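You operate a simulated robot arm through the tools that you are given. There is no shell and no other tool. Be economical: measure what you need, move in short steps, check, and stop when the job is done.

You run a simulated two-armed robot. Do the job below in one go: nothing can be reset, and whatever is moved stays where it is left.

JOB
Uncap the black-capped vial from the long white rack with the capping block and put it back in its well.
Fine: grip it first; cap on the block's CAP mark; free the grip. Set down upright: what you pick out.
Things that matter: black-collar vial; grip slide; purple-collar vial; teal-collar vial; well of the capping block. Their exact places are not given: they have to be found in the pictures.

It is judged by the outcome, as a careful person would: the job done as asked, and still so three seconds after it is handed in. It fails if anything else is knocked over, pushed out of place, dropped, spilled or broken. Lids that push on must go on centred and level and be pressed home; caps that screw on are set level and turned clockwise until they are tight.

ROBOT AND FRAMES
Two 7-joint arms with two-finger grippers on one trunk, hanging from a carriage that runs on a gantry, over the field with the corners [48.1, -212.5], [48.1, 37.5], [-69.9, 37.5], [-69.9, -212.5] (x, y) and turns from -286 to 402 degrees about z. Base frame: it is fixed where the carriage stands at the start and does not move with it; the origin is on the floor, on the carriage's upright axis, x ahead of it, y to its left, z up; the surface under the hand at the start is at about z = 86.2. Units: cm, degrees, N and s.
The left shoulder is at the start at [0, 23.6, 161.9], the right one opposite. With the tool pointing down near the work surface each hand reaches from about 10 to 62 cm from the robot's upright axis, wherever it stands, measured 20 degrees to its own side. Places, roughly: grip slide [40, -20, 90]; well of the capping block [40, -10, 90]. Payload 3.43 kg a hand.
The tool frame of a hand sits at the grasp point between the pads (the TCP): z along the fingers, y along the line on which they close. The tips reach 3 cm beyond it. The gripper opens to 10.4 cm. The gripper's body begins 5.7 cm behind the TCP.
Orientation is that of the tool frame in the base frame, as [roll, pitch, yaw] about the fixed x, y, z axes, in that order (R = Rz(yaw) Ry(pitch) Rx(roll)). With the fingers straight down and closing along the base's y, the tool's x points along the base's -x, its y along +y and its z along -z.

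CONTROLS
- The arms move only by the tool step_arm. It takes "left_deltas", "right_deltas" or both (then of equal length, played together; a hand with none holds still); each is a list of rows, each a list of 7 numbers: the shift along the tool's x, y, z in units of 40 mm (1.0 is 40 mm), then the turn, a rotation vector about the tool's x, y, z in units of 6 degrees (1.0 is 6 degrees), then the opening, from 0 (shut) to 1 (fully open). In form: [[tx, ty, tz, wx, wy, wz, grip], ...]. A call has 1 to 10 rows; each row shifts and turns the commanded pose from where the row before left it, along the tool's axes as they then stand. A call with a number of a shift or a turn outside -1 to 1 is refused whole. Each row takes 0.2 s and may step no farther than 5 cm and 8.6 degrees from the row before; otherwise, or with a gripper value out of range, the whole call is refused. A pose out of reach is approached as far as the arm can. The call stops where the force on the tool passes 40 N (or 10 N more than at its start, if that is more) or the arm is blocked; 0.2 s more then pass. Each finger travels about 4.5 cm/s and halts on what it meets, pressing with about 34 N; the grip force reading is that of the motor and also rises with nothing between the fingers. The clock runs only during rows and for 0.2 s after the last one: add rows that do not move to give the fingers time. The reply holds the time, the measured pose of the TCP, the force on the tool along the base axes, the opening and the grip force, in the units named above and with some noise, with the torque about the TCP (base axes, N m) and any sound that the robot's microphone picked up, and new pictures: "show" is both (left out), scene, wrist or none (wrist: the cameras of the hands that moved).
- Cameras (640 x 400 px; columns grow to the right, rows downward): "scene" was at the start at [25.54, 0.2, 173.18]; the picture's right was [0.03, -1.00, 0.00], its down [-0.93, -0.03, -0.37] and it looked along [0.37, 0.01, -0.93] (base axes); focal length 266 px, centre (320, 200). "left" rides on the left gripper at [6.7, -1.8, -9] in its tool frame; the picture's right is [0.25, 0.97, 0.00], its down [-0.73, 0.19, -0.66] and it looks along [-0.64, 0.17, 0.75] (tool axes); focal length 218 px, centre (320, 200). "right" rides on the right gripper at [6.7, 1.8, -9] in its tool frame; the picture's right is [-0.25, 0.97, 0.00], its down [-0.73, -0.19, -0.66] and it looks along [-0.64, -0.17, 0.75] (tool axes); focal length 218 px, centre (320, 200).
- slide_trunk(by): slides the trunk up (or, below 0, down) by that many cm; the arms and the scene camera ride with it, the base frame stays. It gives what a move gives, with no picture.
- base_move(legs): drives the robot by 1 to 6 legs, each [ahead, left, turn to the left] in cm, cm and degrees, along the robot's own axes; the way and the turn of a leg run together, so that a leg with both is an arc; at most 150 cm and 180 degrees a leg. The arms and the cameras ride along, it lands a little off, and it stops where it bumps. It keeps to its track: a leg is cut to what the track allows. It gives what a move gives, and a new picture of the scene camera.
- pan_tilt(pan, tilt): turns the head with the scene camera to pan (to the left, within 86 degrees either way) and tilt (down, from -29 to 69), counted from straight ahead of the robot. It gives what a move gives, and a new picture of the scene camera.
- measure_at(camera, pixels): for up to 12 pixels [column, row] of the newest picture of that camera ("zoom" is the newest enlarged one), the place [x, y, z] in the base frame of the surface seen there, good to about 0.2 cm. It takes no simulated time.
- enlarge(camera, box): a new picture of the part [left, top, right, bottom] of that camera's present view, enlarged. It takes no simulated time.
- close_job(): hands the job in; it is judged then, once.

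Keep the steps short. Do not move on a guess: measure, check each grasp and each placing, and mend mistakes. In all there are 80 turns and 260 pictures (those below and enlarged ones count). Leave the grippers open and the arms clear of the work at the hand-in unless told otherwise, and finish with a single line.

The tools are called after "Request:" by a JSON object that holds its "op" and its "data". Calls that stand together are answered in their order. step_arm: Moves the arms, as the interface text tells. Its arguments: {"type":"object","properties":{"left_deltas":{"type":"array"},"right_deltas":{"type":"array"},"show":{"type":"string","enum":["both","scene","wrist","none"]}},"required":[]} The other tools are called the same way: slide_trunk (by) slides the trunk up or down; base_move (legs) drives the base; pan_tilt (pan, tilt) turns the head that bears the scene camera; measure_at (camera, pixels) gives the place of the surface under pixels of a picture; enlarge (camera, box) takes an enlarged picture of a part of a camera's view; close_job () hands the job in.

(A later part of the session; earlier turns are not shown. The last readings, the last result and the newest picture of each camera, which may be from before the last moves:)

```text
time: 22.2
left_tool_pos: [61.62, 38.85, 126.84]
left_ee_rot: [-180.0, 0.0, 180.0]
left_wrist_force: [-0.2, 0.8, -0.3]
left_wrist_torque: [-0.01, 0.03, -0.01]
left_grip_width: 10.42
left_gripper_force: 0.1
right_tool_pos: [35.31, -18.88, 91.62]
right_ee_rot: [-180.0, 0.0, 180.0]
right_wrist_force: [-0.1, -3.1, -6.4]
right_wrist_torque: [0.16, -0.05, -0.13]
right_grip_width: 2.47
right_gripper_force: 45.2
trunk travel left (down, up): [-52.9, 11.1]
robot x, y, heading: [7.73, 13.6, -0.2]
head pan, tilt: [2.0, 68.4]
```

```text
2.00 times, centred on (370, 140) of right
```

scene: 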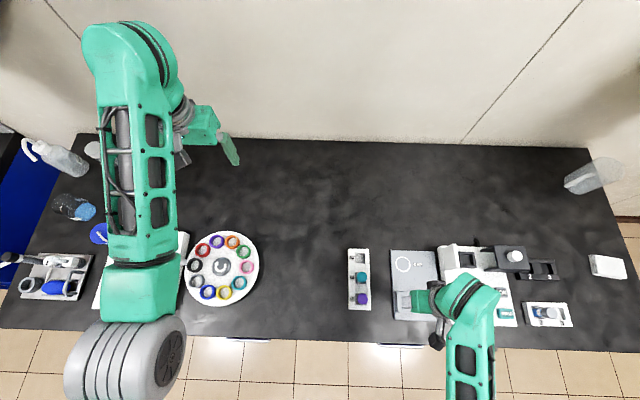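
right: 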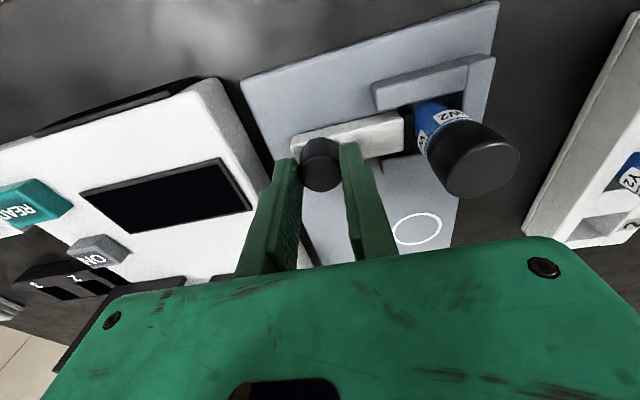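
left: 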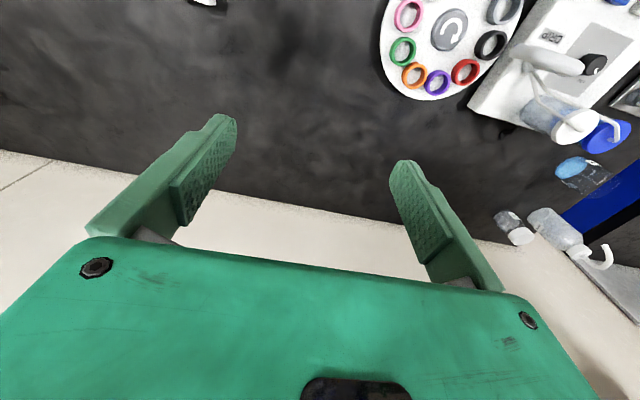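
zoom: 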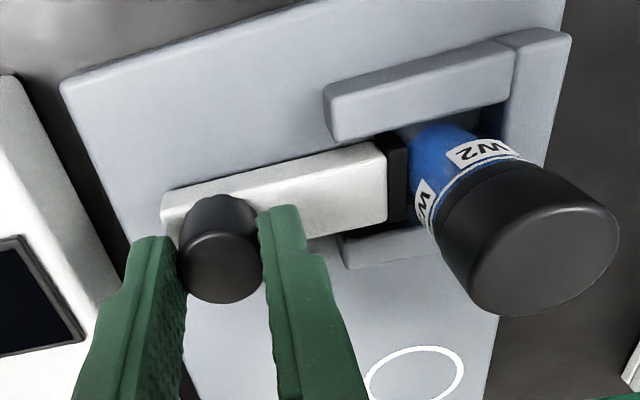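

The slide is nearly touching the vial and the force is still low (3 N). Continuing in small steps.

Request:
{"op": "step_arm", "data": {"right_deltas": [[0, 0.04, 0, 0, 0, 0, 0], [0, 0.04, 0, 0, 0, 0, 0], [0, 0.03, 0, 0, 0, 0, 0], [0, 0, 0, 0, 0, 0, 0]], "show": "wrist"}}

Request:
{"op": "enlarge", "data": {"camera": "right", "box": [210, 60, 530, 220]}}

```text
time: 23.3
left_tool_pos: [61.66, 38.62, 126.76]
left_ee_rot: [-179.9, 0.1, -180.0]
left_wrist_force: [0.7, 0.9, 0.1]
left_wrist_torque: [0.02, -0.03, -0.02]
left_grip_width: 10.41
left_gripper_force: 0.1
right_tool_pos: [35.37, -18.68, 91.67]
right_ee_rot: [-179.5, 0.0, -179.9]
right_wrist_force: [4.8, -13.2, -14.7]
right_wrist_torque: [-0.21, -0.4, -0.09]
right_grip_width: 2.5
right_gripper_force: 44.3
trunk travel left (down, up): [-52.9, 11.1]
robot x, y, heading: [7.98, 13.56, 0.0]
head pan, tilt: [2.0, 68.4]
stopped in row 4 (right hand): the force on the tool passed its limit at 43 N (the readings are from after the stop); the commanded pose is now the measured one
```

right: 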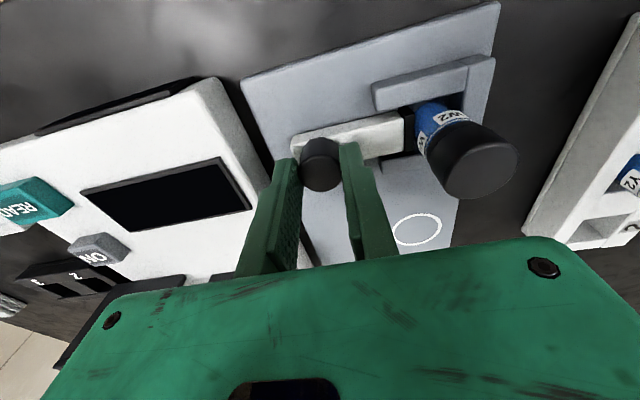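

```text
2.00 times, centred on (370, 140) of right
```

zoom: 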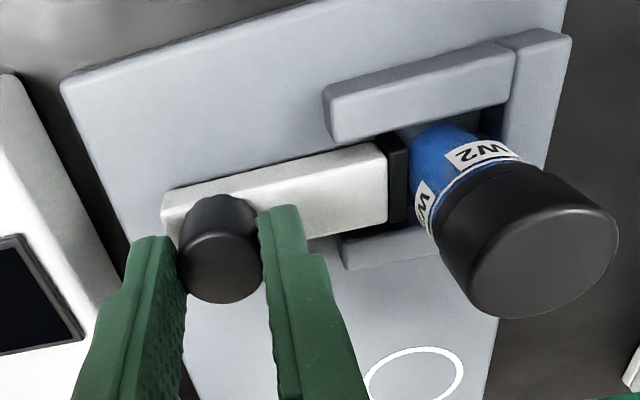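

It's blocked at 43 N, so the slide is tight on the vial. I'll open, rise and check the vial's place.

Request:
{"op": "step_arm", "data": {"right_deltas": [[0, 0, 0, 0, 0, 0, 0.3], [0, 0, 0, 0, 0, 0, 0.4], [0, 0, 0, 0, 0, 0, 0.4], [0, 0, -0.6, 0, 0, 0, 0.4], [0, 0, -0.6, 0, 0, 0, 0.45], [0, 0, -0.6, 0, 0, 0, 0.5], [0, 0, 0, 0, 0, 0, 0.5]], "show": "wrist"}}

Request:
{"op": "enlarge", "data": {"camera": "right", "box": [250, 30, 490, 180]}}

```text
time: 24.9
left_tool_pos: [61.56, 38.83, 126.73]
left_ee_rot: [-180.0, 0.0, -179.9]
left_wrist_force: [-0.1, -0.5, 0.5]
left_wrist_torque: [-0.05, 0.01, -0.01]
left_grip_width: 10.4
left_gripper_force: 0.0
right_tool_pos: [35.16, -18.46, 98.85]
right_ee_rot: [-179.9, -0.1, -179.8]
right_wrist_force: [0.4, 0.4, 0.4]
right_wrist_torque: [-0.01, 0.0, 0.0]
right_grip_width: 5.22
right_gripper_force: 0.1
trunk travel left (down, up): [-52.9, 11.1]
robot x, y, heading: [8.07, 13.86, 0.1]
head pan, tilt: [2.0, 68.4]
```

right: 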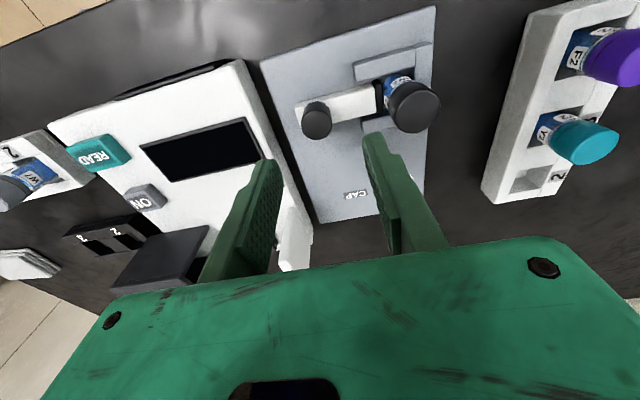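

```text
2.67 times, centred on (370, 105) of right
```

zoom: 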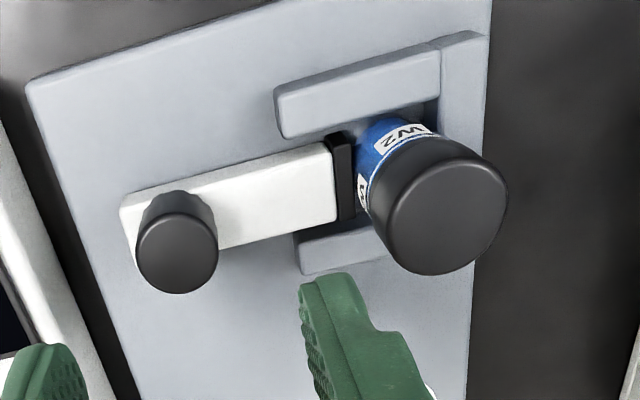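

Request:
{"op": "measure_at", "data": {"camera": "zoom", "pixels": [[448, 215], [392, 205], [505, 205], [445, 165], [440, 265], [342, 170], [330, 170], [176, 255], [455, 75]]}}

```text
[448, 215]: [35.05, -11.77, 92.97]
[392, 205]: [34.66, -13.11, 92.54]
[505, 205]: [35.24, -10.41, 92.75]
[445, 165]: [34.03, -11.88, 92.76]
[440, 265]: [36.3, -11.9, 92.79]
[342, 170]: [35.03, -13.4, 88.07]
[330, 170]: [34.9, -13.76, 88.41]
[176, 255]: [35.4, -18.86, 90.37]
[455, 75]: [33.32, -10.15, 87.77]
```

The cap centre is (35.15, -11.75), with the slide against the vial. I'll move back over the vial and pre-turn the hand 60° clockwise, so there's plenty of counter-clockwise room for unscrewing.

Request:
{"op": "step_arm", "data": {"right_deltas": [[0, 0.6, 0, 0, 0, 1, 0.5], [0, 0.6, 0, 0, 0, 1, 0.5], [0, 0.55, 0, 0, 0, 1, 0.5], [0, 0, 0, 0, 0, 1, 0.5], [0, 0, 0, 0, 0, 1, 0.5], [0, 0, 0, 0, 0, 1, 0.5], [0, 0, 0, 0, 0, 1, 0.5], [0, 0, 0, 0, 0, 1, 0.5], [0, 0, 0, 0, 0, 1, 0.5], [0, 0, 0, 0, 0, 1, 0.5]], "show": "wrist"}}

```text
time: 27.1
left_tool_pos: [61.65, 38.93, 126.76]
left_ee_rot: [-180.0, 0.0, -179.9]
left_wrist_force: [-0.2, 0.6, 0.2]
left_wrist_torque: [-0.02, -0.04, 0.0]
left_grip_width: 10.4
left_gripper_force: 0.0
right_tool_pos: [37.84, -13.3, 107.59]
right_ee_rot: [-179.8, 0.0, 124.1]
right_wrist_force: [-0.1, 0.0, -0.2]
right_wrist_torque: [-0.02, -0.04, 0.0]
right_grip_width: 5.2
right_gripper_force: 0.0
right hand out of reach, approached as far as the arm can: row 7, 8, 9, 10
trunk travel left (down, up): [-52.9, 11.1]
robot x, y, heading: [8.14, 14.2, -0.2]
head pan, tilt: [2.0, 68.4]
```

right: 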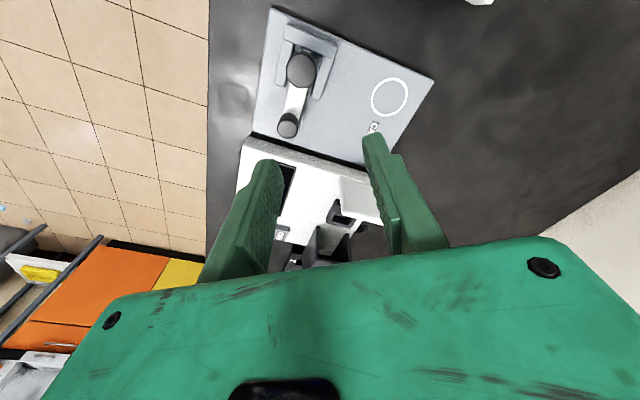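

Clockwise is limited past about 36°. I'll turn back counter-clockwise to the neutral yaw and correct the position.

Request:
{"op": "step_arm", "data": {"right_deltas": [[0, 0, 0, 0, 0, -1, 0.5], [0, 0, 0, 0, 0, -1, 0.5], [0, 0, 0, 0, 0, -1, 0.5], [0, 0, 0, 0, 0, -1, 0.5], [0, 0, 0, 0, 0, -1, 0.5], [0, 0, 0, 0, 0, -1, 0.5], [0, 0, 0, 0, 0, -1, 0.5], [0, 0, 0, 0, 0, 0, 0.5]], "show": "wrist"}}

```text
time: 28.9
left_tool_pos: [61.62, 38.86, 126.8]
left_ee_rot: [-179.9, 0.0, 180.0]
left_wrist_force: [0.0, -0.4, 0.0]
left_wrist_torque: [-0.01, 0.03, 0.02]
left_grip_width: 10.39
left_gripper_force: 0.1
right_tool_pos: [37.85, -13.25, 107.57]
right_ee_rot: [-179.7, -0.1, 166.4]
right_wrist_force: [-0.3, -0.5, 0.2]
right_wrist_torque: [-0.03, 0.02, 0.0]
right_grip_width: 5.19
right_gripper_force: 0.0
trunk travel left (down, up): [-52.9, 11.1]
robot x, y, heading: [7.83, 13.35, 0.0]
head pan, tilt: [2.0, 68.4]
```

right: 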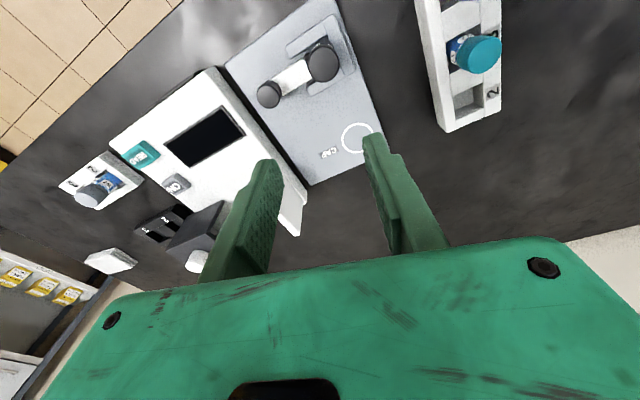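

Now at yaw 166° (14° clockwise of neutral). Moving over the cap at (35.15, -11.75), z ≈ 99.

Request:
{"op": "step_arm", "data": {"right_deltas": [[0.372, 0.103, 0, 0, 0, 0, 0.5], [0.372, 0.103, 0, 0, 0, 0, 0.5], [0, 0, 0.7, 0, 0, 0, 0.5], [0, 0, 0.7, 0, 0, 0, 0.5], [0, 0, 0.7, 0, 0, 0, 0.5], [0, 0, 0, 0, 0, 0, 0.5]], "show": "wrist"}}

Request:
{"op": "enlarge", "data": {"camera": "right", "box": [210, 60, 430, 220]}}

```text
time: 30.3
left_tool_pos: [61.68, 38.84, 126.78]
left_ee_rot: [180.0, 0.0, 180.0]
left_wrist_force: [0.3, 0.0, -0.4]
left_wrist_torque: [0.0, -0.02, -0.01]
left_grip_width: 10.42
left_gripper_force: 0.0
right_tool_pos: [35.15, -11.88, 99.04]
right_ee_rot: [-179.8, -0.1, 166.2]
right_wrist_force: [-0.2, -0.1, 0.5]
right_wrist_torque: [-0.01, 0.0, 0.03]
right_grip_width: 5.18
right_gripper_force: 0.1
trunk travel left (down, up): [-52.9, 11.1]
robot x, y, heading: [8.01, 13.74, -0.2]
head pan, tilt: [2.0, 68.4]
```

right: 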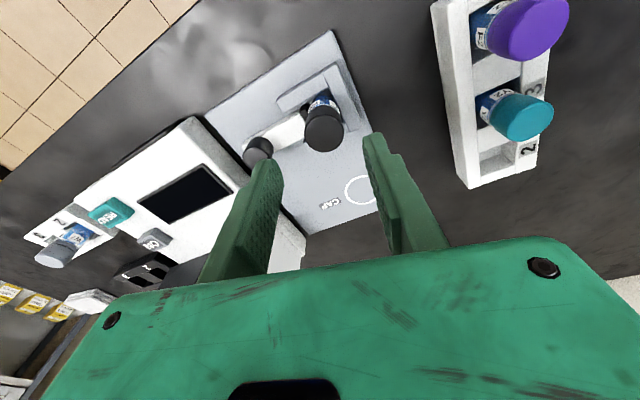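

```text
2.50 times, centred on (320, 140) of right
```

zoom: 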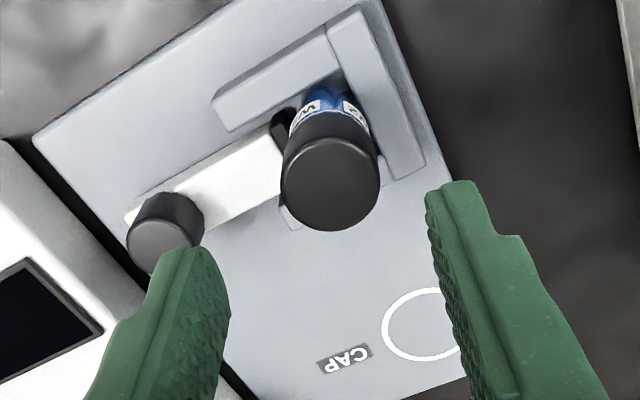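

Descending around the cap to z ≈ 92.5 (the tips stay at 89.5, above the jaw at 87.8 and slide at 88.1).

Request:
{"op": "step_arm", "data": {"right_deltas": [[0, 0.02, 0.6, 0, 0, 0, 0.5], [0, 0, 0.6, 0, 0, 0, 0.5], [0, 0, 0.42, 0, 0, 0, 0.5], [0, 0, 0, 0, 0, 0, 0.5]], "show": "wrist"}}

Request:
{"op": "enlarge", "data": {"camera": "right", "box": [210, 60, 430, 220]}}

```text
time: 31.3
left_tool_pos: [61.65, 38.94, 126.7]
left_ee_rot: [-180.0, 0.0, -180.0]
left_wrist_force: [-0.2, 0.4, -0.8]
left_wrist_torque: [-0.01, 0.0, -0.02]
left_grip_width: 10.42
left_gripper_force: 0.1
right_tool_pos: [35.07, -11.78, 92.65]
right_ee_rot: [-179.8, -0.1, 166.2]
right_wrist_force: [-0.3, 0.7, -0.1]
right_wrist_torque: [-0.01, 0.01, -0.03]
right_grip_width: 5.23
right_gripper_force: 0.0
trunk travel left (down, up): [-52.9, 11.1]
robot x, y, heading: [8.06, 13.78, 0.3]
head pan, tilt: [2.0, 68.4]
```

right: 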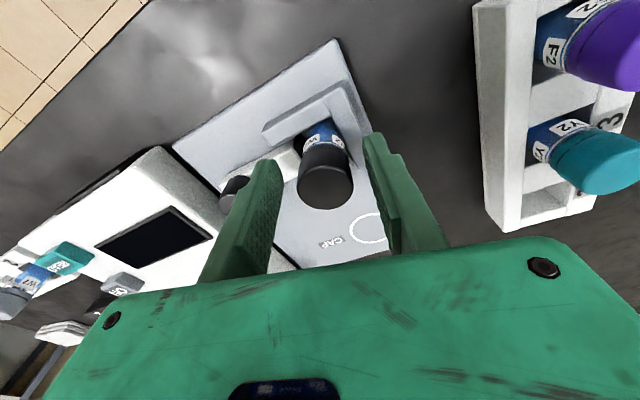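

```text
2.50 times, centred on (320, 140) of right
```

zoom: 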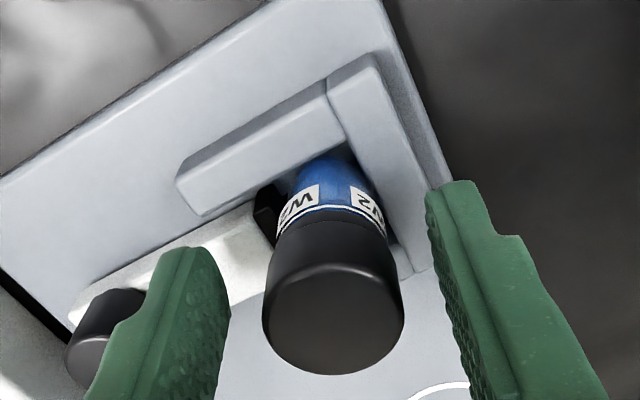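

Aligned. I'll close on the cap, then try turning 18° counter-clockwise.

Request:
{"op": "step_arm", "data": {"right_deltas": [[0, 0, 0, 0, 0, 0, 0.3], [0, 0, 0, 0, 0, 0, 0.1], [0, 0, 0, 0, 0, 0, 0], [0, 0, 0, 0, 0, 0, 0], [0, 0, 0, 0, 0, -1, 0], [0, 0, 0, 0, 0, -1, 0], [0, 0, 0, 0, 0, -1, 0]], "show": "wrist"}}

Request:
{"op": "enlarge", "data": {"camera": "right", "box": [210, 60, 430, 220]}}

```text
time: 32.9
left_tool_pos: [61.67, 38.85, 126.83]
left_ee_rot: [179.9, 0.0, -179.9]
left_wrist_force: [0.7, 0.1, -0.3]
left_wrist_torque: [0.0, 0.02, 0.02]
left_grip_width: 10.42
left_gripper_force: 0.1
right_tool_pos: [35.08, -11.7, 92.62]
right_ee_rot: [-179.9, -0.2, -175.7]
right_wrist_force: [1.2, 1.8, 0.2]
right_wrist_torque: [0.03, -0.04, -0.02]
right_grip_width: 2.75
right_gripper_force: 34.1
trunk travel left (down, up): [-52.9, 11.1]
robot x, y, heading: [7.85, 14.17, 0.0]
head pan, tilt: [2.0, 68.4]
heard: snap
```

right: 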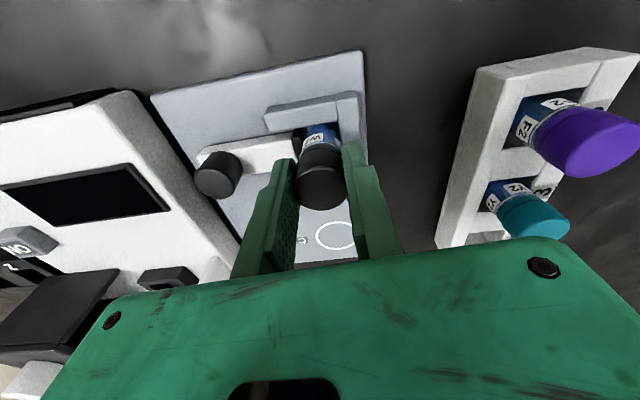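

```text
2.50 times, centred on (320, 140) of right
```

zoom: 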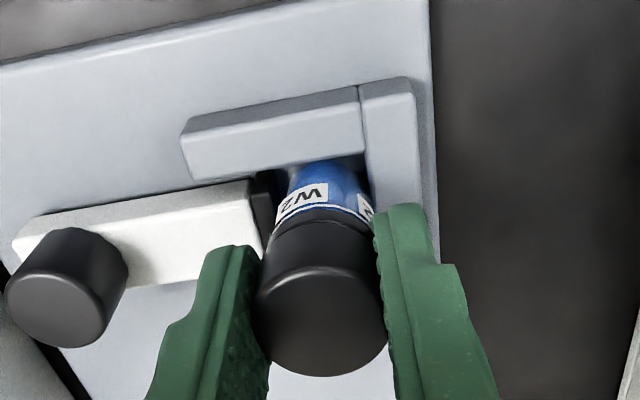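

I heard a snap: the cap turned while the vial label stayed put. I'll keep turning counter-clockwise.

Request:
{"op": "step_arm", "data": {"right_deltas": [[0, 0, 0, 0, 0, -1, 0], [0, 0, 0, 0, 0, -1, 0], [0, 0, 0, 0, 0, -1, 0], [0, 0, 0, 0, 0, -1, 0], [0, 0, 0, 0, 0, -1, 0], [0, 0, 0, 0, 0, -1, 0], [0, 0, 0, 0, 0, -1, 0], [0, 0, 0, 0, 0, -1, 0]], "show": "wrist"}}

Request:
{"op": "enlarge", "data": {"camera": "right", "box": [210, 60, 430, 220]}}

```text
time: 34.7
left_tool_pos: [61.64, 38.91, 126.79]
left_ee_rot: [180.0, 0.0, -180.0]
left_wrist_force: [-0.2, -0.6, 0.7]
left_wrist_torque: [0.01, 0.02, 0.02]
left_grip_width: 10.4
left_gripper_force: 0.1
right_tool_pos: [35.03, -11.62, 92.74]
right_ee_rot: [180.0, -0.2, -127.7]
right_wrist_force: [1.0, 0.6, 0.5]
right_wrist_torque: [0.0, 0.02, 0.0]
right_grip_width: 2.71
right_gripper_force: 33.5
trunk travel left (down, up): [-52.9, 11.1]
robot x, y, heading: [8.14, 14.15, 0.1]
head pan, tilt: [2.0, 68.4]
```

right: 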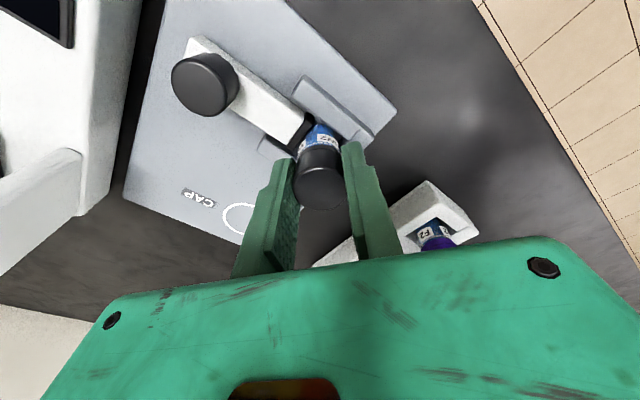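

```text
2.50 times, centred on (320, 140) of right
```

zoom: 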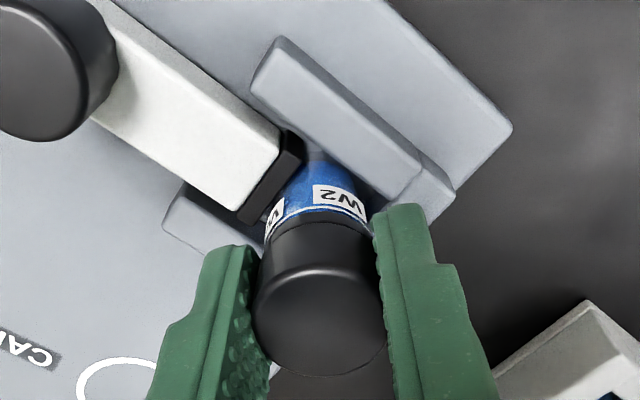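

There's nearly no torque and the label stays fixed. Turning another 60°.

Request:
{"op": "step_arm", "data": {"right_deltas": [[0, 0, 0, 0, 0, -1, 0], [0, 0, 0, 0, 0, -1, 0], [0, 0, 0, 0, 0, -1, 0], [0, 0, 0, 0, 0, -1, 0], [0, 0, 0, 0, 0, -1, 0], [0, 0, 0, 0, 0, -1, 0], [0, 0, 0, 0, 0, -1, 0], [0, 0, 0, 0, 0, -1, 0], [0, 0, 0, 0, 0, -1, 0], [0, 0, 0, 0, 0, -1, 0]], "show": "wrist"}}

Request:
{"op": "enlarge", "data": {"camera": "right", "box": [210, 60, 430, 220]}}

```text
time: 36.9
left_tool_pos: [61.7, 38.87, 126.74]
left_ee_rot: [-180.0, 0.0, 179.9]
left_wrist_force: [-0.3, -0.3, -0.2]
left_wrist_torque: [-0.01, 0.02, 0.02]
left_grip_width: 10.39
left_gripper_force: 0.0
right_tool_pos: [35.08, -11.7, 92.59]
right_ee_rot: [179.8, -0.1, -67.7]
right_wrist_force: [1.7, -0.4, 1.0]
right_wrist_torque: [0.0, -0.06, -0.02]
right_grip_width: 2.72
right_gripper_force: 34.1
trunk travel left (down, up): [-52.9, 11.1]
robot x, y, heading: [7.77, 14.03, 0.0]
head pan, tilt: [2.0, 68.4]
```

right: 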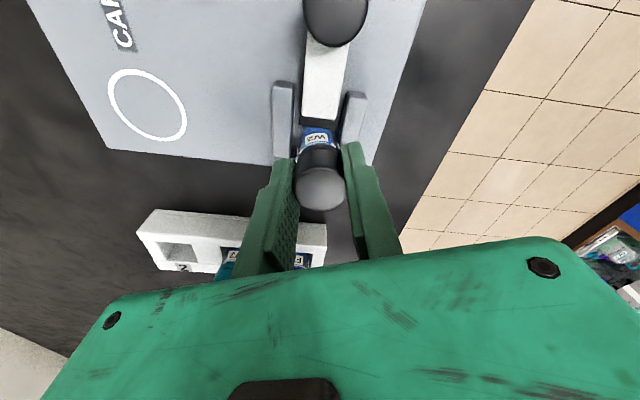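

```text
2.50 times, centred on (320, 140) of right
```

zoom: 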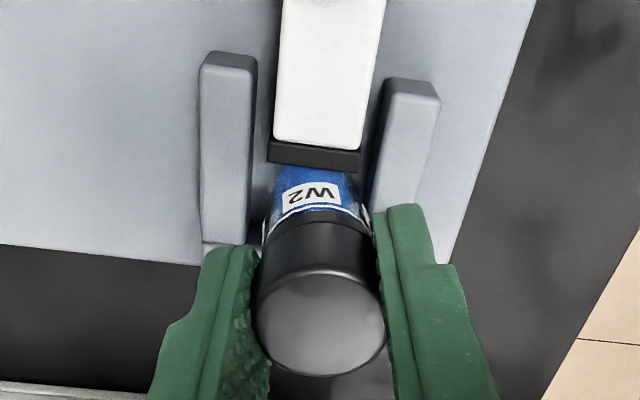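

126° turned in all. I'll test with a gentle lift of 2 mm and read the force.

Request:
{"op": "step_arm", "data": {"right_deltas": [[0, 0, -0.025, 0, 0, 0, 0], [0, 0, -0.025, 0, 0, 0, 0], [0, 0, 0, 0, 0, 0, 0]], "show": "none"}}

Request:
{"op": "enlarge", "data": {"camera": "right", "box": [250, 90, 390, 220]}}

```text
time: 37.7
left_tool_pos: [61.65, 38.81, 126.87]
left_ee_rot: [-180.0, 0.0, 180.0]
left_wrist_force: [-0.1, -0.2, -0.1]
left_wrist_torque: [0.04, 0.01, 0.02]
left_grip_width: 10.42
left_gripper_force: 0.0
right_tool_pos: [35.08, -11.76, 92.9]
right_ee_rot: [179.7, -0.1, -67.7]
right_wrist_force: [-0.2, 0.9, -0.2]
right_wrist_torque: [0.0, -0.04, -0.01]
right_grip_width: 2.71
right_gripper_force: 33.9
trunk travel left (down, up): [-52.9, 11.1]
robot x, y, heading: [7.58, 14.31, 0.0]
head pan, tilt: [2.0, 68.4]
```

```text
3.08 times, centred on (320, 155) of right
```

zoom: 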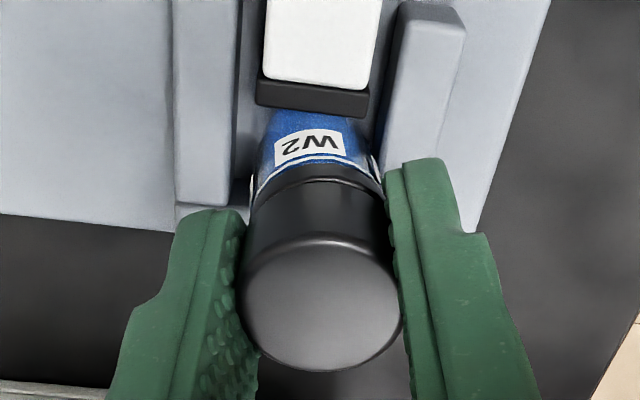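

No pull force, and a gap has opened between cap and collar, so it's loose. Lifting 6 cm straight up.

Request:
{"op": "step_arm", "data": {"right_deltas": [[0, 0, -0.1, 0, 0, 0, 0], [0, 0, -0.2, 0, 0, 0, 0], [0, 0, -0.4, 0, 0, 0, 0], [0, 0, -0.5, 0, 0, 0, 0], [0, 0, -0.5, 0, 0, 0, 0], [0, 0, 0, 0, 0, 0, 0]]}}

Request:
{"op": "enlarge", "data": {"camera": "right", "box": [210, 60, 430, 220]}}

```text
time: 39.1
left_tool_pos: [61.63, 38.82, 126.79]
left_ee_rot: [179.9, 0.0, 180.0]
left_wrist_force: [-0.4, -0.3, 0.5]
left_wrist_torque: [-0.01, 0.01, -0.01]
left_grip_width: 10.39
left_gripper_force: 0.0
right_tool_pos: [35.12, -11.59, 99.72]
right_ee_rot: [179.8, -0.1, -67.8]
right_wrist_force: [-0.2, 0.7, -0.2]
right_wrist_torque: [0.03, -0.01, 0.0]
right_grip_width: 2.72
right_gripper_force: 34.1
trunk travel left (down, up): [-52.9, 11.1]
robot x, y, heading: [7.67, 13.83, 0.1]
head pan, tilt: [2.0, 68.4]
```

scene: 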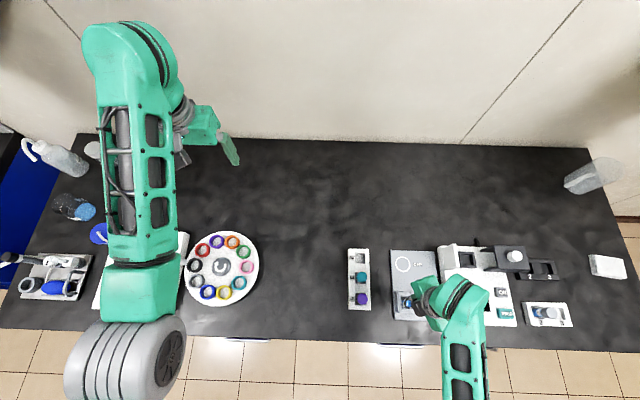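
right: 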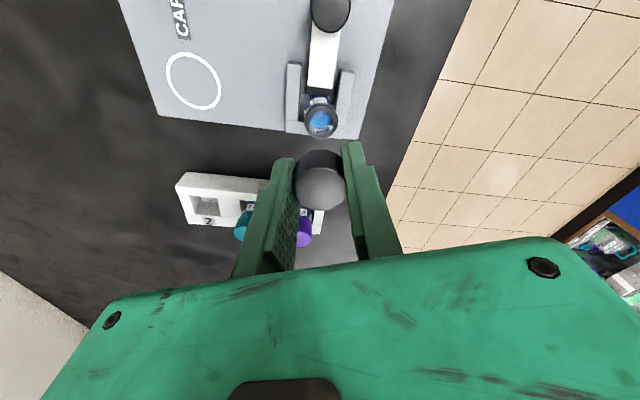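

```text
2.50 times, centred on (320, 140) of right
```

zoom: 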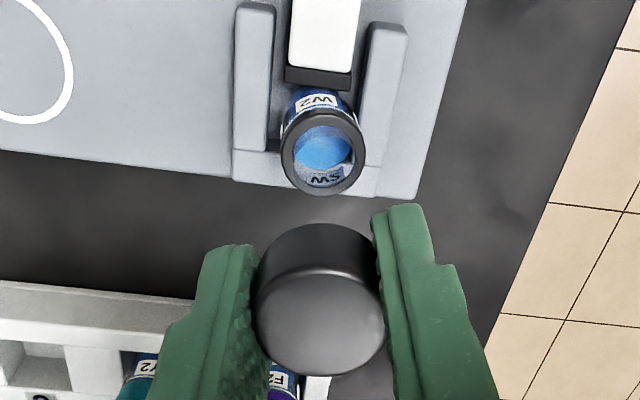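

The cap is off. I'll measure cap height versus fingertip depth before placing.

Request:
{"op": "measure_at", "data": {"camera": "zoom", "pixels": [[315, 228], [315, 240], [315, 262], [320, 275], [320, 340], [395, 212], [235, 250], [285, 150], [355, 150], [322, 115], [322, 192], [20, 60]]}}

Request:
{"op": "enlarge", "data": {"camera": "right", "box": [270, 130, 370, 220]}}

Request:
{"op": "measure_at", "data": {"camera": "right", "pixels": [[166, 82], [221, 82], [194, 53], [193, 110], [360, 145], [284, 162], [320, 151], [320, 153], [318, 165]]}}

```text
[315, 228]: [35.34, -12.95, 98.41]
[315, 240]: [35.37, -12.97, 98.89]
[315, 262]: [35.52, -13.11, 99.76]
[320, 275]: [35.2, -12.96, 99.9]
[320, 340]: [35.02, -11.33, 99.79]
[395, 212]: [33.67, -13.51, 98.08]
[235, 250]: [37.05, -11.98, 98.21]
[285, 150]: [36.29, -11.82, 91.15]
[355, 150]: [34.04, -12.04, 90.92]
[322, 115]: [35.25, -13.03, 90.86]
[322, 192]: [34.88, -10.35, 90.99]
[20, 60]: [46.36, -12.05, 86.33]
```

```text
4.44 times, centred on (320, 175) of right
```

zoom: 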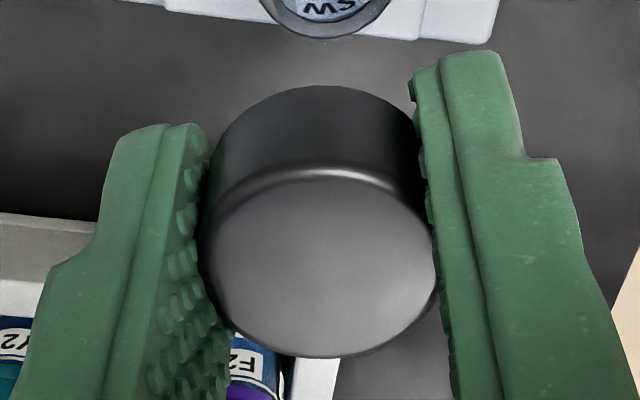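

```text
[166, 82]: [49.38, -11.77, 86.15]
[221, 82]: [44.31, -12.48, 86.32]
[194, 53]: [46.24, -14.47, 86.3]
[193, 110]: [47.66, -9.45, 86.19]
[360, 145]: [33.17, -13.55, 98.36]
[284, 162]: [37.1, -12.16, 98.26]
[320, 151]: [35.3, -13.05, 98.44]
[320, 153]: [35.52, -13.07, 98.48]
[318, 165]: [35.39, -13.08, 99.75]
```

The fingertips reach about 1.5 cm below the cap's lower edge, so setting it down from this grip would drop it. I'll rest the cap back on the clamped vial, regrip it higher (1.5 cm up), then lift again.

Request:
{"op": "step_arm", "data": {"right_deltas": [[0, 0, 0.6, 0, 0, 0, 0], [0, 0, 0.6, 0, 0, 0, 0], [0, 0, 0.35, 0, 0, 0, 0], [0, 0, 0.12, 0, 0, 0, 0], [0, 0, 0.05, 0, 0, 0, 0], [0, 0, 0.03, 0, 0, 0, 0], [0, 0, 0, 0, 0, 0, 0]], "show": "wrist"}}

Request:
{"op": "enlarge", "data": {"camera": "right", "box": [250, 90, 390, 220]}}

```text
time: 40.7
left_tool_pos: [61.68, 38.96, 126.83]
left_ee_rot: [180.0, 0.0, 180.0]
left_wrist_force: [0.1, -0.5, 0.7]
left_wrist_torque: [0.03, 0.0, 0.01]
left_grip_width: 10.39
left_gripper_force: 0.1
right_tool_pos: [35.12, -11.75, 92.65]
right_ee_rot: [179.8, -0.1, -67.8]
right_wrist_force: [0.5, 0.4, -0.2]
right_wrist_torque: [0.01, -0.01, 0.01]
right_grip_width: 2.69
right_gripper_force: 33.7
trunk travel left (down, up): [-52.9, 11.1]
robot x, y, heading: [7.73, 14.18, -0.1]
head pan, tilt: [2.0, 68.4]
```

right: 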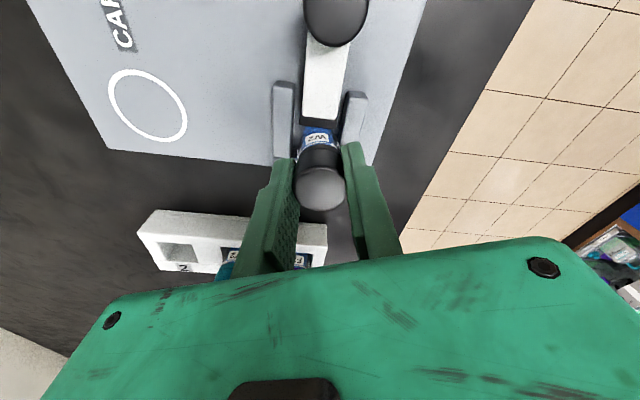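

```text
3.08 times, centred on (320, 155) of right
```

zoom: 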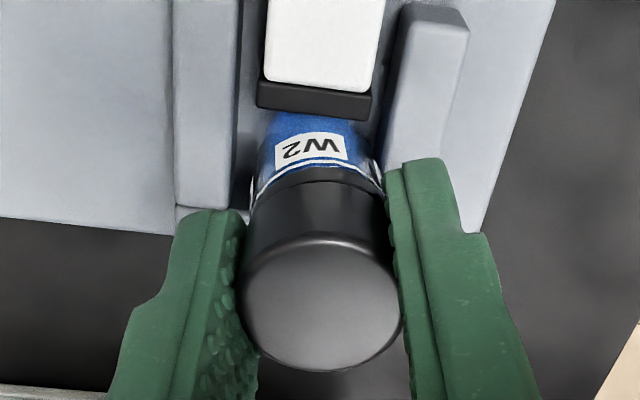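

The cap is on the collar but there's no contact force yet. I'll lower 1 mm, then open, rise 1.5 cm, and close.

Request:
{"op": "step_arm", "data": {"right_deltas": [[0, 0, 0.015, 0, 0, 0, 0], [0, 0, 0.01, 0, 0, 0, 0], [0, 0, 0, 0, 0, 0, 0.2], [0, 0, 0, 0, 0, 0, 0.4], [0, 0, 0, 0, 0, 0, 0.4], [0, 0, -0.2, 0, 0, 0, 0.4], [0, 0, -0.2, 0, 0, 0, 0.4], [0, 0, 0, 0, 0, 0, 0.4]], "show": "wrist"}}

Request:
{"op": "enlarge", "data": {"camera": "right", "box": [230, 70, 410, 220]}}

```text
time: 42.5
left_tool_pos: [61.6, 38.8, 126.93]
left_ee_rot: [180.0, -0.1, -179.9]
left_wrist_force: [-0.7, 0.1, -0.3]
left_wrist_torque: [-0.02, -0.02, -0.02]
left_grip_width: 10.41
left_gripper_force: 0.0
right_tool_pos: [34.97, -11.72, 94.21]
right_ee_rot: [179.8, -0.1, -67.8]
right_wrist_force: [-0.4, -0.3, 0.2]
right_wrist_torque: [0.0, -0.03, -0.02]
right_grip_width: 4.16
right_gripper_force: 0.0
trunk travel left (down, up): [-52.9, 11.1]
robot x, y, heading: [8.01, 14.07, 0.1]
head pan, tilt: [2.0, 68.4]
```

right: 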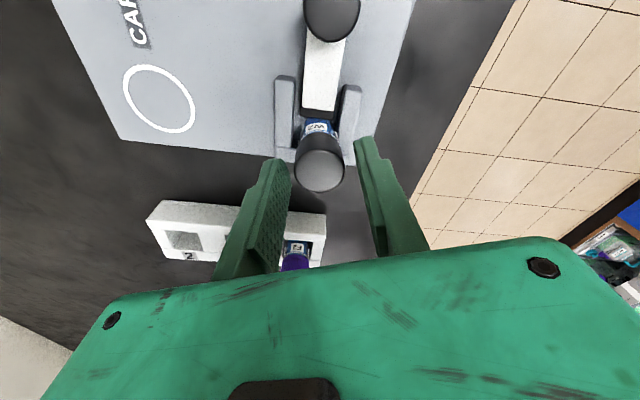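

```text
2.67 times, centred on (320, 145) of right
```

zoom: 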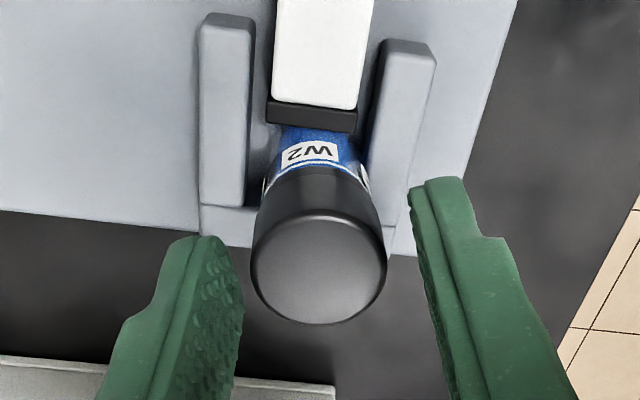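

Closing at this higher grip, then lifting 1 cm to test.

Request:
{"op": "step_arm", "data": {"right_deltas": [[0, 0, 0, 0, 0, 0, 0.25], [0, 0, 0, 0, 0, 0, 0.1], [0, 0, 0, 0, 0, 0, 0], [0, 0, 0, 0, 0, 0, 0], [0, 0, -0.1, 0, 0, 0, 0], [0, 0, -0.3, 0, 0, 0, 0], [0, 0, -0.5, 0, 0, 0, 0], [0, 0, -0.5, 0, 0, 0, 0], [0, 0, 0, 0, 0, 0, 0]], "show": "wrist"}}

Request:
{"op": "enlarge", "data": {"camera": "right", "box": [230, 70, 410, 220]}}

```text
time: 44.5
left_tool_pos: [61.6, 38.82, 126.81]
left_ee_rot: [179.9, 0.1, 180.0]
left_wrist_force: [0.1, -0.2, 0.4]
left_wrist_torque: [-0.03, -0.01, -0.04]
left_grip_width: 10.43
left_gripper_force: 0.1
right_tool_pos: [35.21, -11.64, 99.83]
right_ee_rot: [179.8, -0.1, -67.8]
right_wrist_force: [0.7, -0.8, 0.0]
right_wrist_torque: [-0.03, -0.01, 0.01]
right_grip_width: 2.74
right_gripper_force: 34.2
trunk travel left (down, up): [-52.9, 11.1]
robot x, y, heading: [8.3, 14.06, 0.2]
head pan, tilt: [2.0, 68.4]
```

right: 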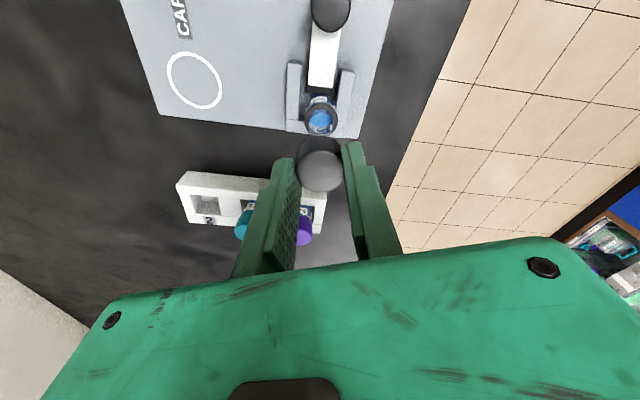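

```text
2.67 times, centred on (320, 145) of right
```

zoom: 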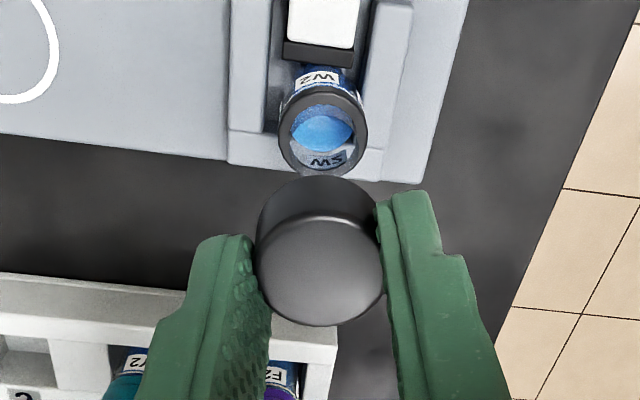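

The cap is held near the tips. I'll move it 11.7 cm ahead over the CAP ring, centre (46.85, -11.95).

Request:
{"op": "step_arm", "data": {"right_deltas": [[0.29, -0.671, 0, 0, 0, 0, 0], [0.29, -0.671, 0, 0, 0, 0, 0], [0.29, -0.671, 0, 0, 0, 0, 0], [0.29, -0.671, 0, 0, 0, 0, 0], [0, 0, 0.6, 0, 0, 0, 0], [0, 0, 0.6, 0, 0, 0, 0], [0, 0, 0, 0, 0, 0, 0]], "show": "wrist"}}

Request:
{"op": "enlarge", "data": {"camera": "right", "box": [230, 70, 410, 220]}}

```text
time: 46.1
left_tool_pos: [61.64, 38.95, 126.71]
left_ee_rot: [180.0, 0.0, -180.0]
left_wrist_force: [-0.9, 0.8, -0.5]
left_wrist_torque: [0.01, 0.01, -0.01]
left_grip_width: 10.43
left_gripper_force: 0.0
right_tool_pos: [46.74, -11.79, 94.91]
right_ee_rot: [179.8, -0.1, -67.8]
right_wrist_force: [-0.5, 0.2, -0.6]
right_wrist_torque: [-0.01, -0.06, -0.01]
right_grip_width: 2.72
right_gripper_force: 34.0
trunk travel left (down, up): [-52.9, 11.1]
robot x, y, heading: [8.01, 14.1, 0.0]
head pan, tilt: [2.0, 68.4]
```

right: 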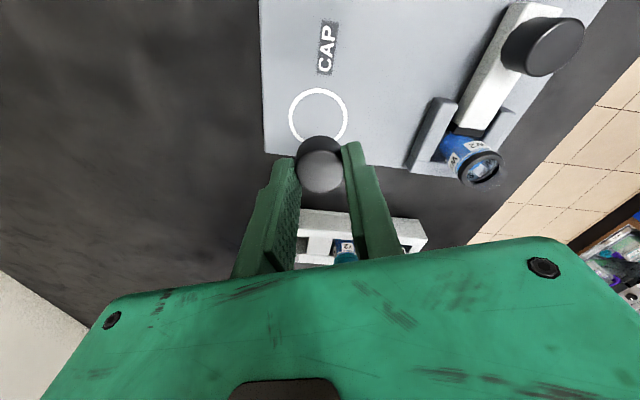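

```text
2.67 times, centred on (320, 145) of right
```

zoom: 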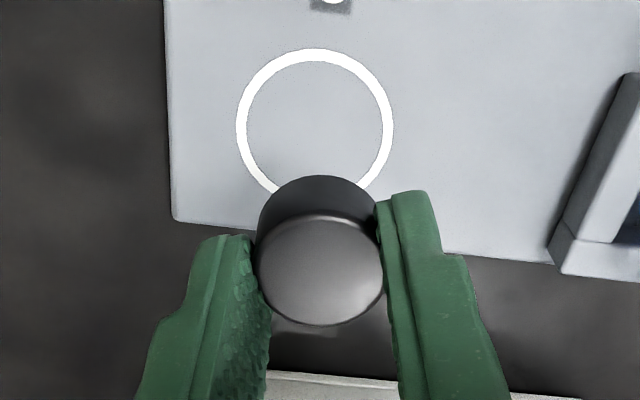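

A small correction, then lowering until light contact (expected near TCP z 89.3).

Request:
{"op": "step_arm", "data": {"right_deltas": [[0.04, -0.009, 0.5, 0, 0, 0, 0], [0, 0, 0.5, 0, 0, 0, 0], [0, 0, 0.2, 0, 0, 0, 0], [0, 0, 0.1, 0, 0, 0, 0], [0, 0, 0.04, 0, 0, 0, 0], [0, 0, 0.03, 0, 0, 0, 0], [0, 0, 0, 0, 0, 0, 0]], "show": "wrist"}}

Request:
{"op": "enlarge", "data": {"camera": "right", "box": [230, 70, 410, 220]}}

```text
time: 47.7
left_tool_pos: [61.6, 38.8, 126.8]
left_ee_rot: [180.0, 0.1, 180.0]
left_wrist_force: [0.7, -0.5, -0.2]
left_wrist_torque: [0.02, 0.0, -0.01]
left_grip_width: 10.37
left_gripper_force: 0.1
right_tool_pos: [46.68, -12.13, 89.6]
right_ee_rot: [179.8, -0.2, -67.8]
right_wrist_force: [-0.5, 1.0, -1.2]
right_wrist_torque: [0.05, 0.04, -0.04]
right_grip_width: 2.71
right_gripper_force: 33.9
trunk travel left (down, up): [-52.9, 11.1]
robot x, y, heading: [8.28, 14.26, -0.2]
head pan, tilt: [2.0, 68.4]
```

right: 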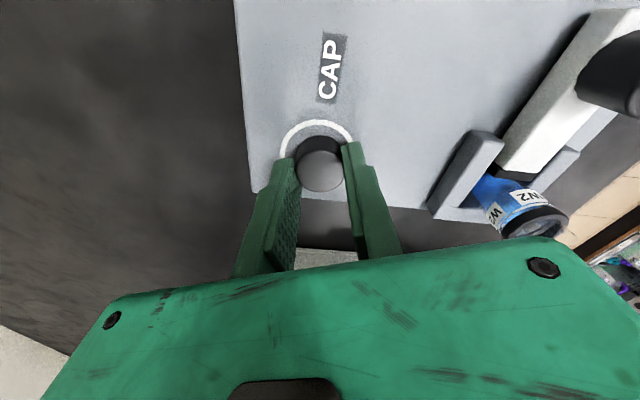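

```text
2.67 times, centred on (320, 145) of right
```

zoom: 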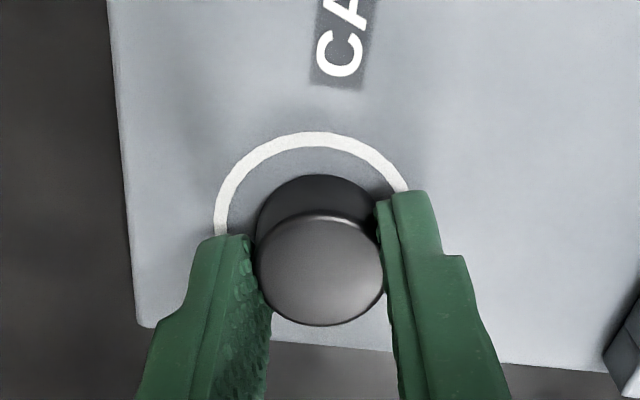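

Centred in the ring. A few more 1 mm steps down until contact.

Request:
{"op": "step_arm", "data": {"right_deltas": [[0, 0, 0.025, 0, 0, 0, 0], [0, 0, 0.025, 0, 0, 0, 0], [0, 0, 0.025, 0, 0, 0, 0], [0, 0, 0, 0, 0, 0, 0]], "show": "wrist"}}

Request:
{"op": "enlarge", "data": {"camera": "right", "box": [230, 70, 410, 220]}}

```text
time: 48.7
left_tool_pos: [61.53, 38.82, 126.81]
left_ee_rot: [-180.0, 0.0, -180.0]
left_wrist_force: [0.2, 0.3, -0.9]
left_wrist_torque: [0.02, 0.0, 0.06]
left_grip_width: 10.42
left_gripper_force: 0.1
right_tool_pos: [46.92, -12.16, 89.39]
right_ee_rot: [179.9, 0.0, -67.9]
right_wrist_force: [-15.7, 6.3, 33.4]
right_wrist_torque: [0.43, 0.71, 0.01]
right_grip_width: 2.7
right_gripper_force: 33.8
trunk travel left (down, up): [-52.9, 11.1]
robot x, y, heading: [7.86, 13.91, -0.0]
head pan, tilt: [2.0, 68.4]
```

right: 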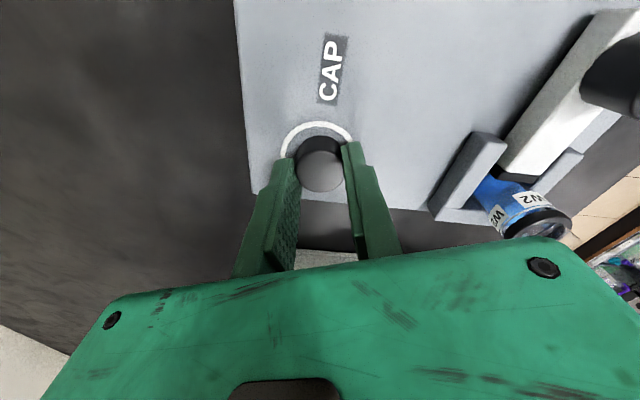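

```text
2.67 times, centred on (320, 145) of right
```

zoom: 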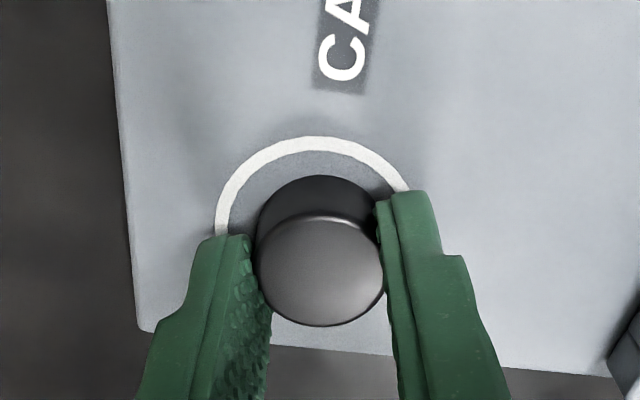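

Contact. I'll ease up slightly, open, and rise.

Request:
{"op": "step_arm", "data": {"right_deltas": [[0, 0, -0.02, 0, 0, 0, 0], [0, 0, 0, 0, 0, 0, 0.3], [0, 0, 0, 0, 0, 0, 0.4], [0, 0, 0, 0, 0, 0, 0.4], [0, 0, -0.3, 0, 0, 0, 0.4], [0, 0, -0.8, 0, 0, 0, 0.4], [0, 0, -0.8, 0, 0, 0, 0.4], [0, 0, -0.8, 0, 0, 0, 0.4], [0, 0, 0, 0, 0, 0, 0.4]]}}

Request:
{"op": "enlarge", "data": {"camera": "right", "box": [230, 20, 530, 200]}}

```text
time: 50.7
left_tool_pos: [61.59, 38.89, 126.73]
left_ee_rot: [180.0, -0.1, 180.0]
left_wrist_force: [0.6, -0.1, 0.1]
left_wrist_torque: [-0.03, -0.01, -0.01]
left_grip_width: 10.4
left_gripper_force: 0.0
right_tool_pos: [46.79, -12.1, 99.87]
right_ee_rot: [179.9, 0.0, -67.8]
right_wrist_force: [-0.6, -0.6, -0.3]
right_wrist_torque: [0.04, -0.01, 0.01]
right_grip_width: 4.18
right_gripper_force: 0.1
trunk travel left (down, up): [-52.9, 11.1]
robot x, y, heading: [8.08, 14.07, 0.2]
head pan, tilt: [2.0, 68.4]
```

scene: 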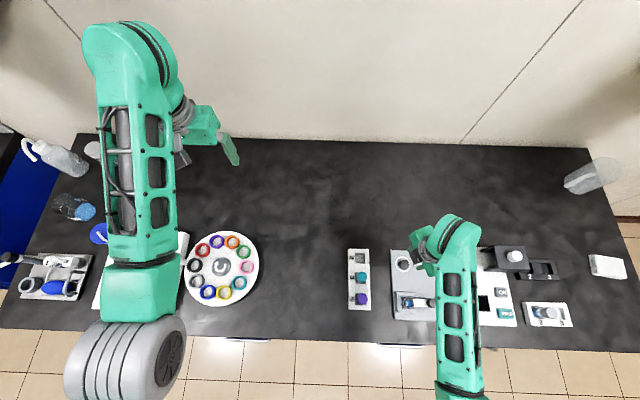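
right: 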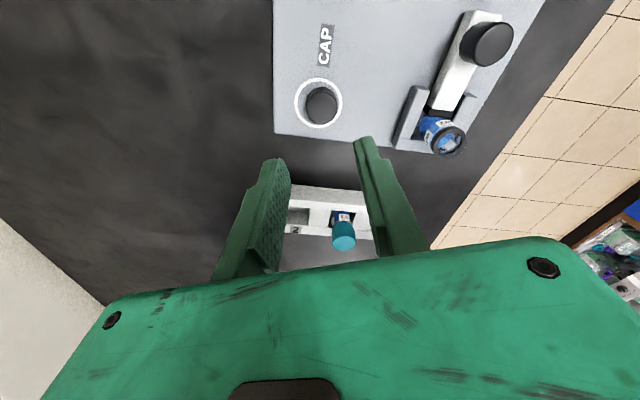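

```text
2.13 times, centred on (380, 110) of right
```

zoom: 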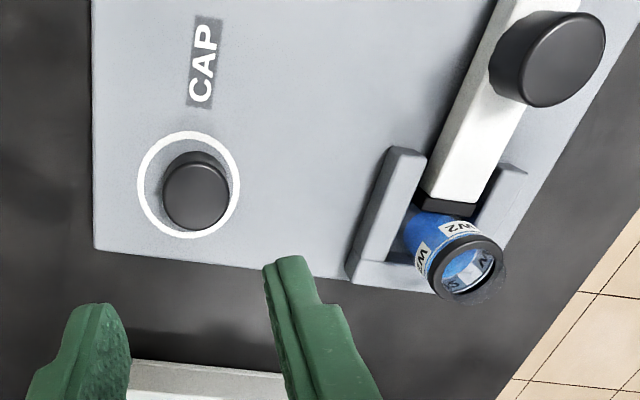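

The cap stands upright inside the ring. I'll turn the wrist back to neutral yaw, clear above.

Request:
{"op": "step_arm", "data": {"right_deltas": [[0, 0, 0, 0, 0, 1, 0.4], [0, 0, 0, 0, 0, 1, 0.4], [0, 0, 0, 0, 0, 1, 0.4], [0, 0, 0, 0, 0, 1, 0.4], [0, 0, 0, 0, 0, 1, 0.4], [0, 0, 0, 0, 0, 1, 0.4], [0, 0, 0, 0, 0, 1, 0.4], [0, 0, 0, 0, 0, 1, 0.4], [0, 0, 0, 0, 0, 1, 0.4], [0, 0, 0, 0, 0, 1, 0.4]], "show": "none"}}

Request:
{"op": "step_arm", "data": {"right_deltas": [[0, 0, 0, 0, 0, 1, 0.4], [0, 0, 0, 0, 0, 1, 0.4], [0, 0, 0, 0, 0, 1, 0.4], [0, 0, 0, 0, 0, 1, 0.4], [0, 0, 0, 0, 0, 1, 0.4], [0, 0, 0, 0, 0, 1, 0.4], [0, 0, 0, 0, 0, 1, 0.4], [0, 0, 0, 0, 0, 1, 0.4], [0, 0, 0, 0, 0, 0.7, 0.4], [0, 0, 0, 0, 0, 0, 0.4]], "show": "wrist"}}

```text
time: 52.9
left_tool_pos: [61.63, 38.89, 126.8]
left_ee_rot: [-179.9, 0.1, -179.9]
left_wrist_force: [0.0, -0.2, 0.0]
left_wrist_torque: [0.03, 0.03, -0.01]
left_grip_width: 10.41
left_gripper_force: 0.0
right_tool_pos: [46.81, -12.1, 100.03]
right_ee_rot: [179.9, -0.2, -127.9]
right_wrist_force: [0.3, -0.9, 0.1]
right_wrist_torque: [-0.02, -0.02, -0.02]
right_grip_width: 4.15
right_gripper_force: 0.1
trunk travel left (down, up): [-52.9, 11.1]
robot x, y, heading: [8.18, 13.89, -0.2]
head pan, tilt: [2.0, 68.4]
```

```text
time: 55.1
left_tool_pos: [61.58, 38.77, 126.78]
left_ee_rot: [180.0, 0.0, 180.0]
left_wrist_force: [-0.1, -0.2, 0.4]
left_wrist_torque: [0.0, 0.0, 0.0]
left_grip_width: 10.39
left_gripper_force: 0.1
right_tool_pos: [46.85, -12.06, 100.01]
right_ee_rot: [-179.7, -0.2, 179.8]
right_wrist_force: [0.0, 0.2, -0.6]
right_wrist_torque: [-0.01, 0.01, 0.0]
right_grip_width: 4.16
right_gripper_force: 0.2
trunk travel left (down, up): [-52.9, 11.1]
robot x, y, heading: [8.27, 14.04, 0.1]
head pan, tilt: [2.0, 68.4]
```

right: 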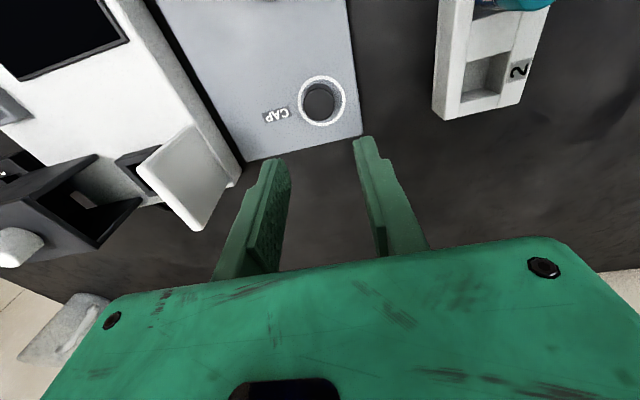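

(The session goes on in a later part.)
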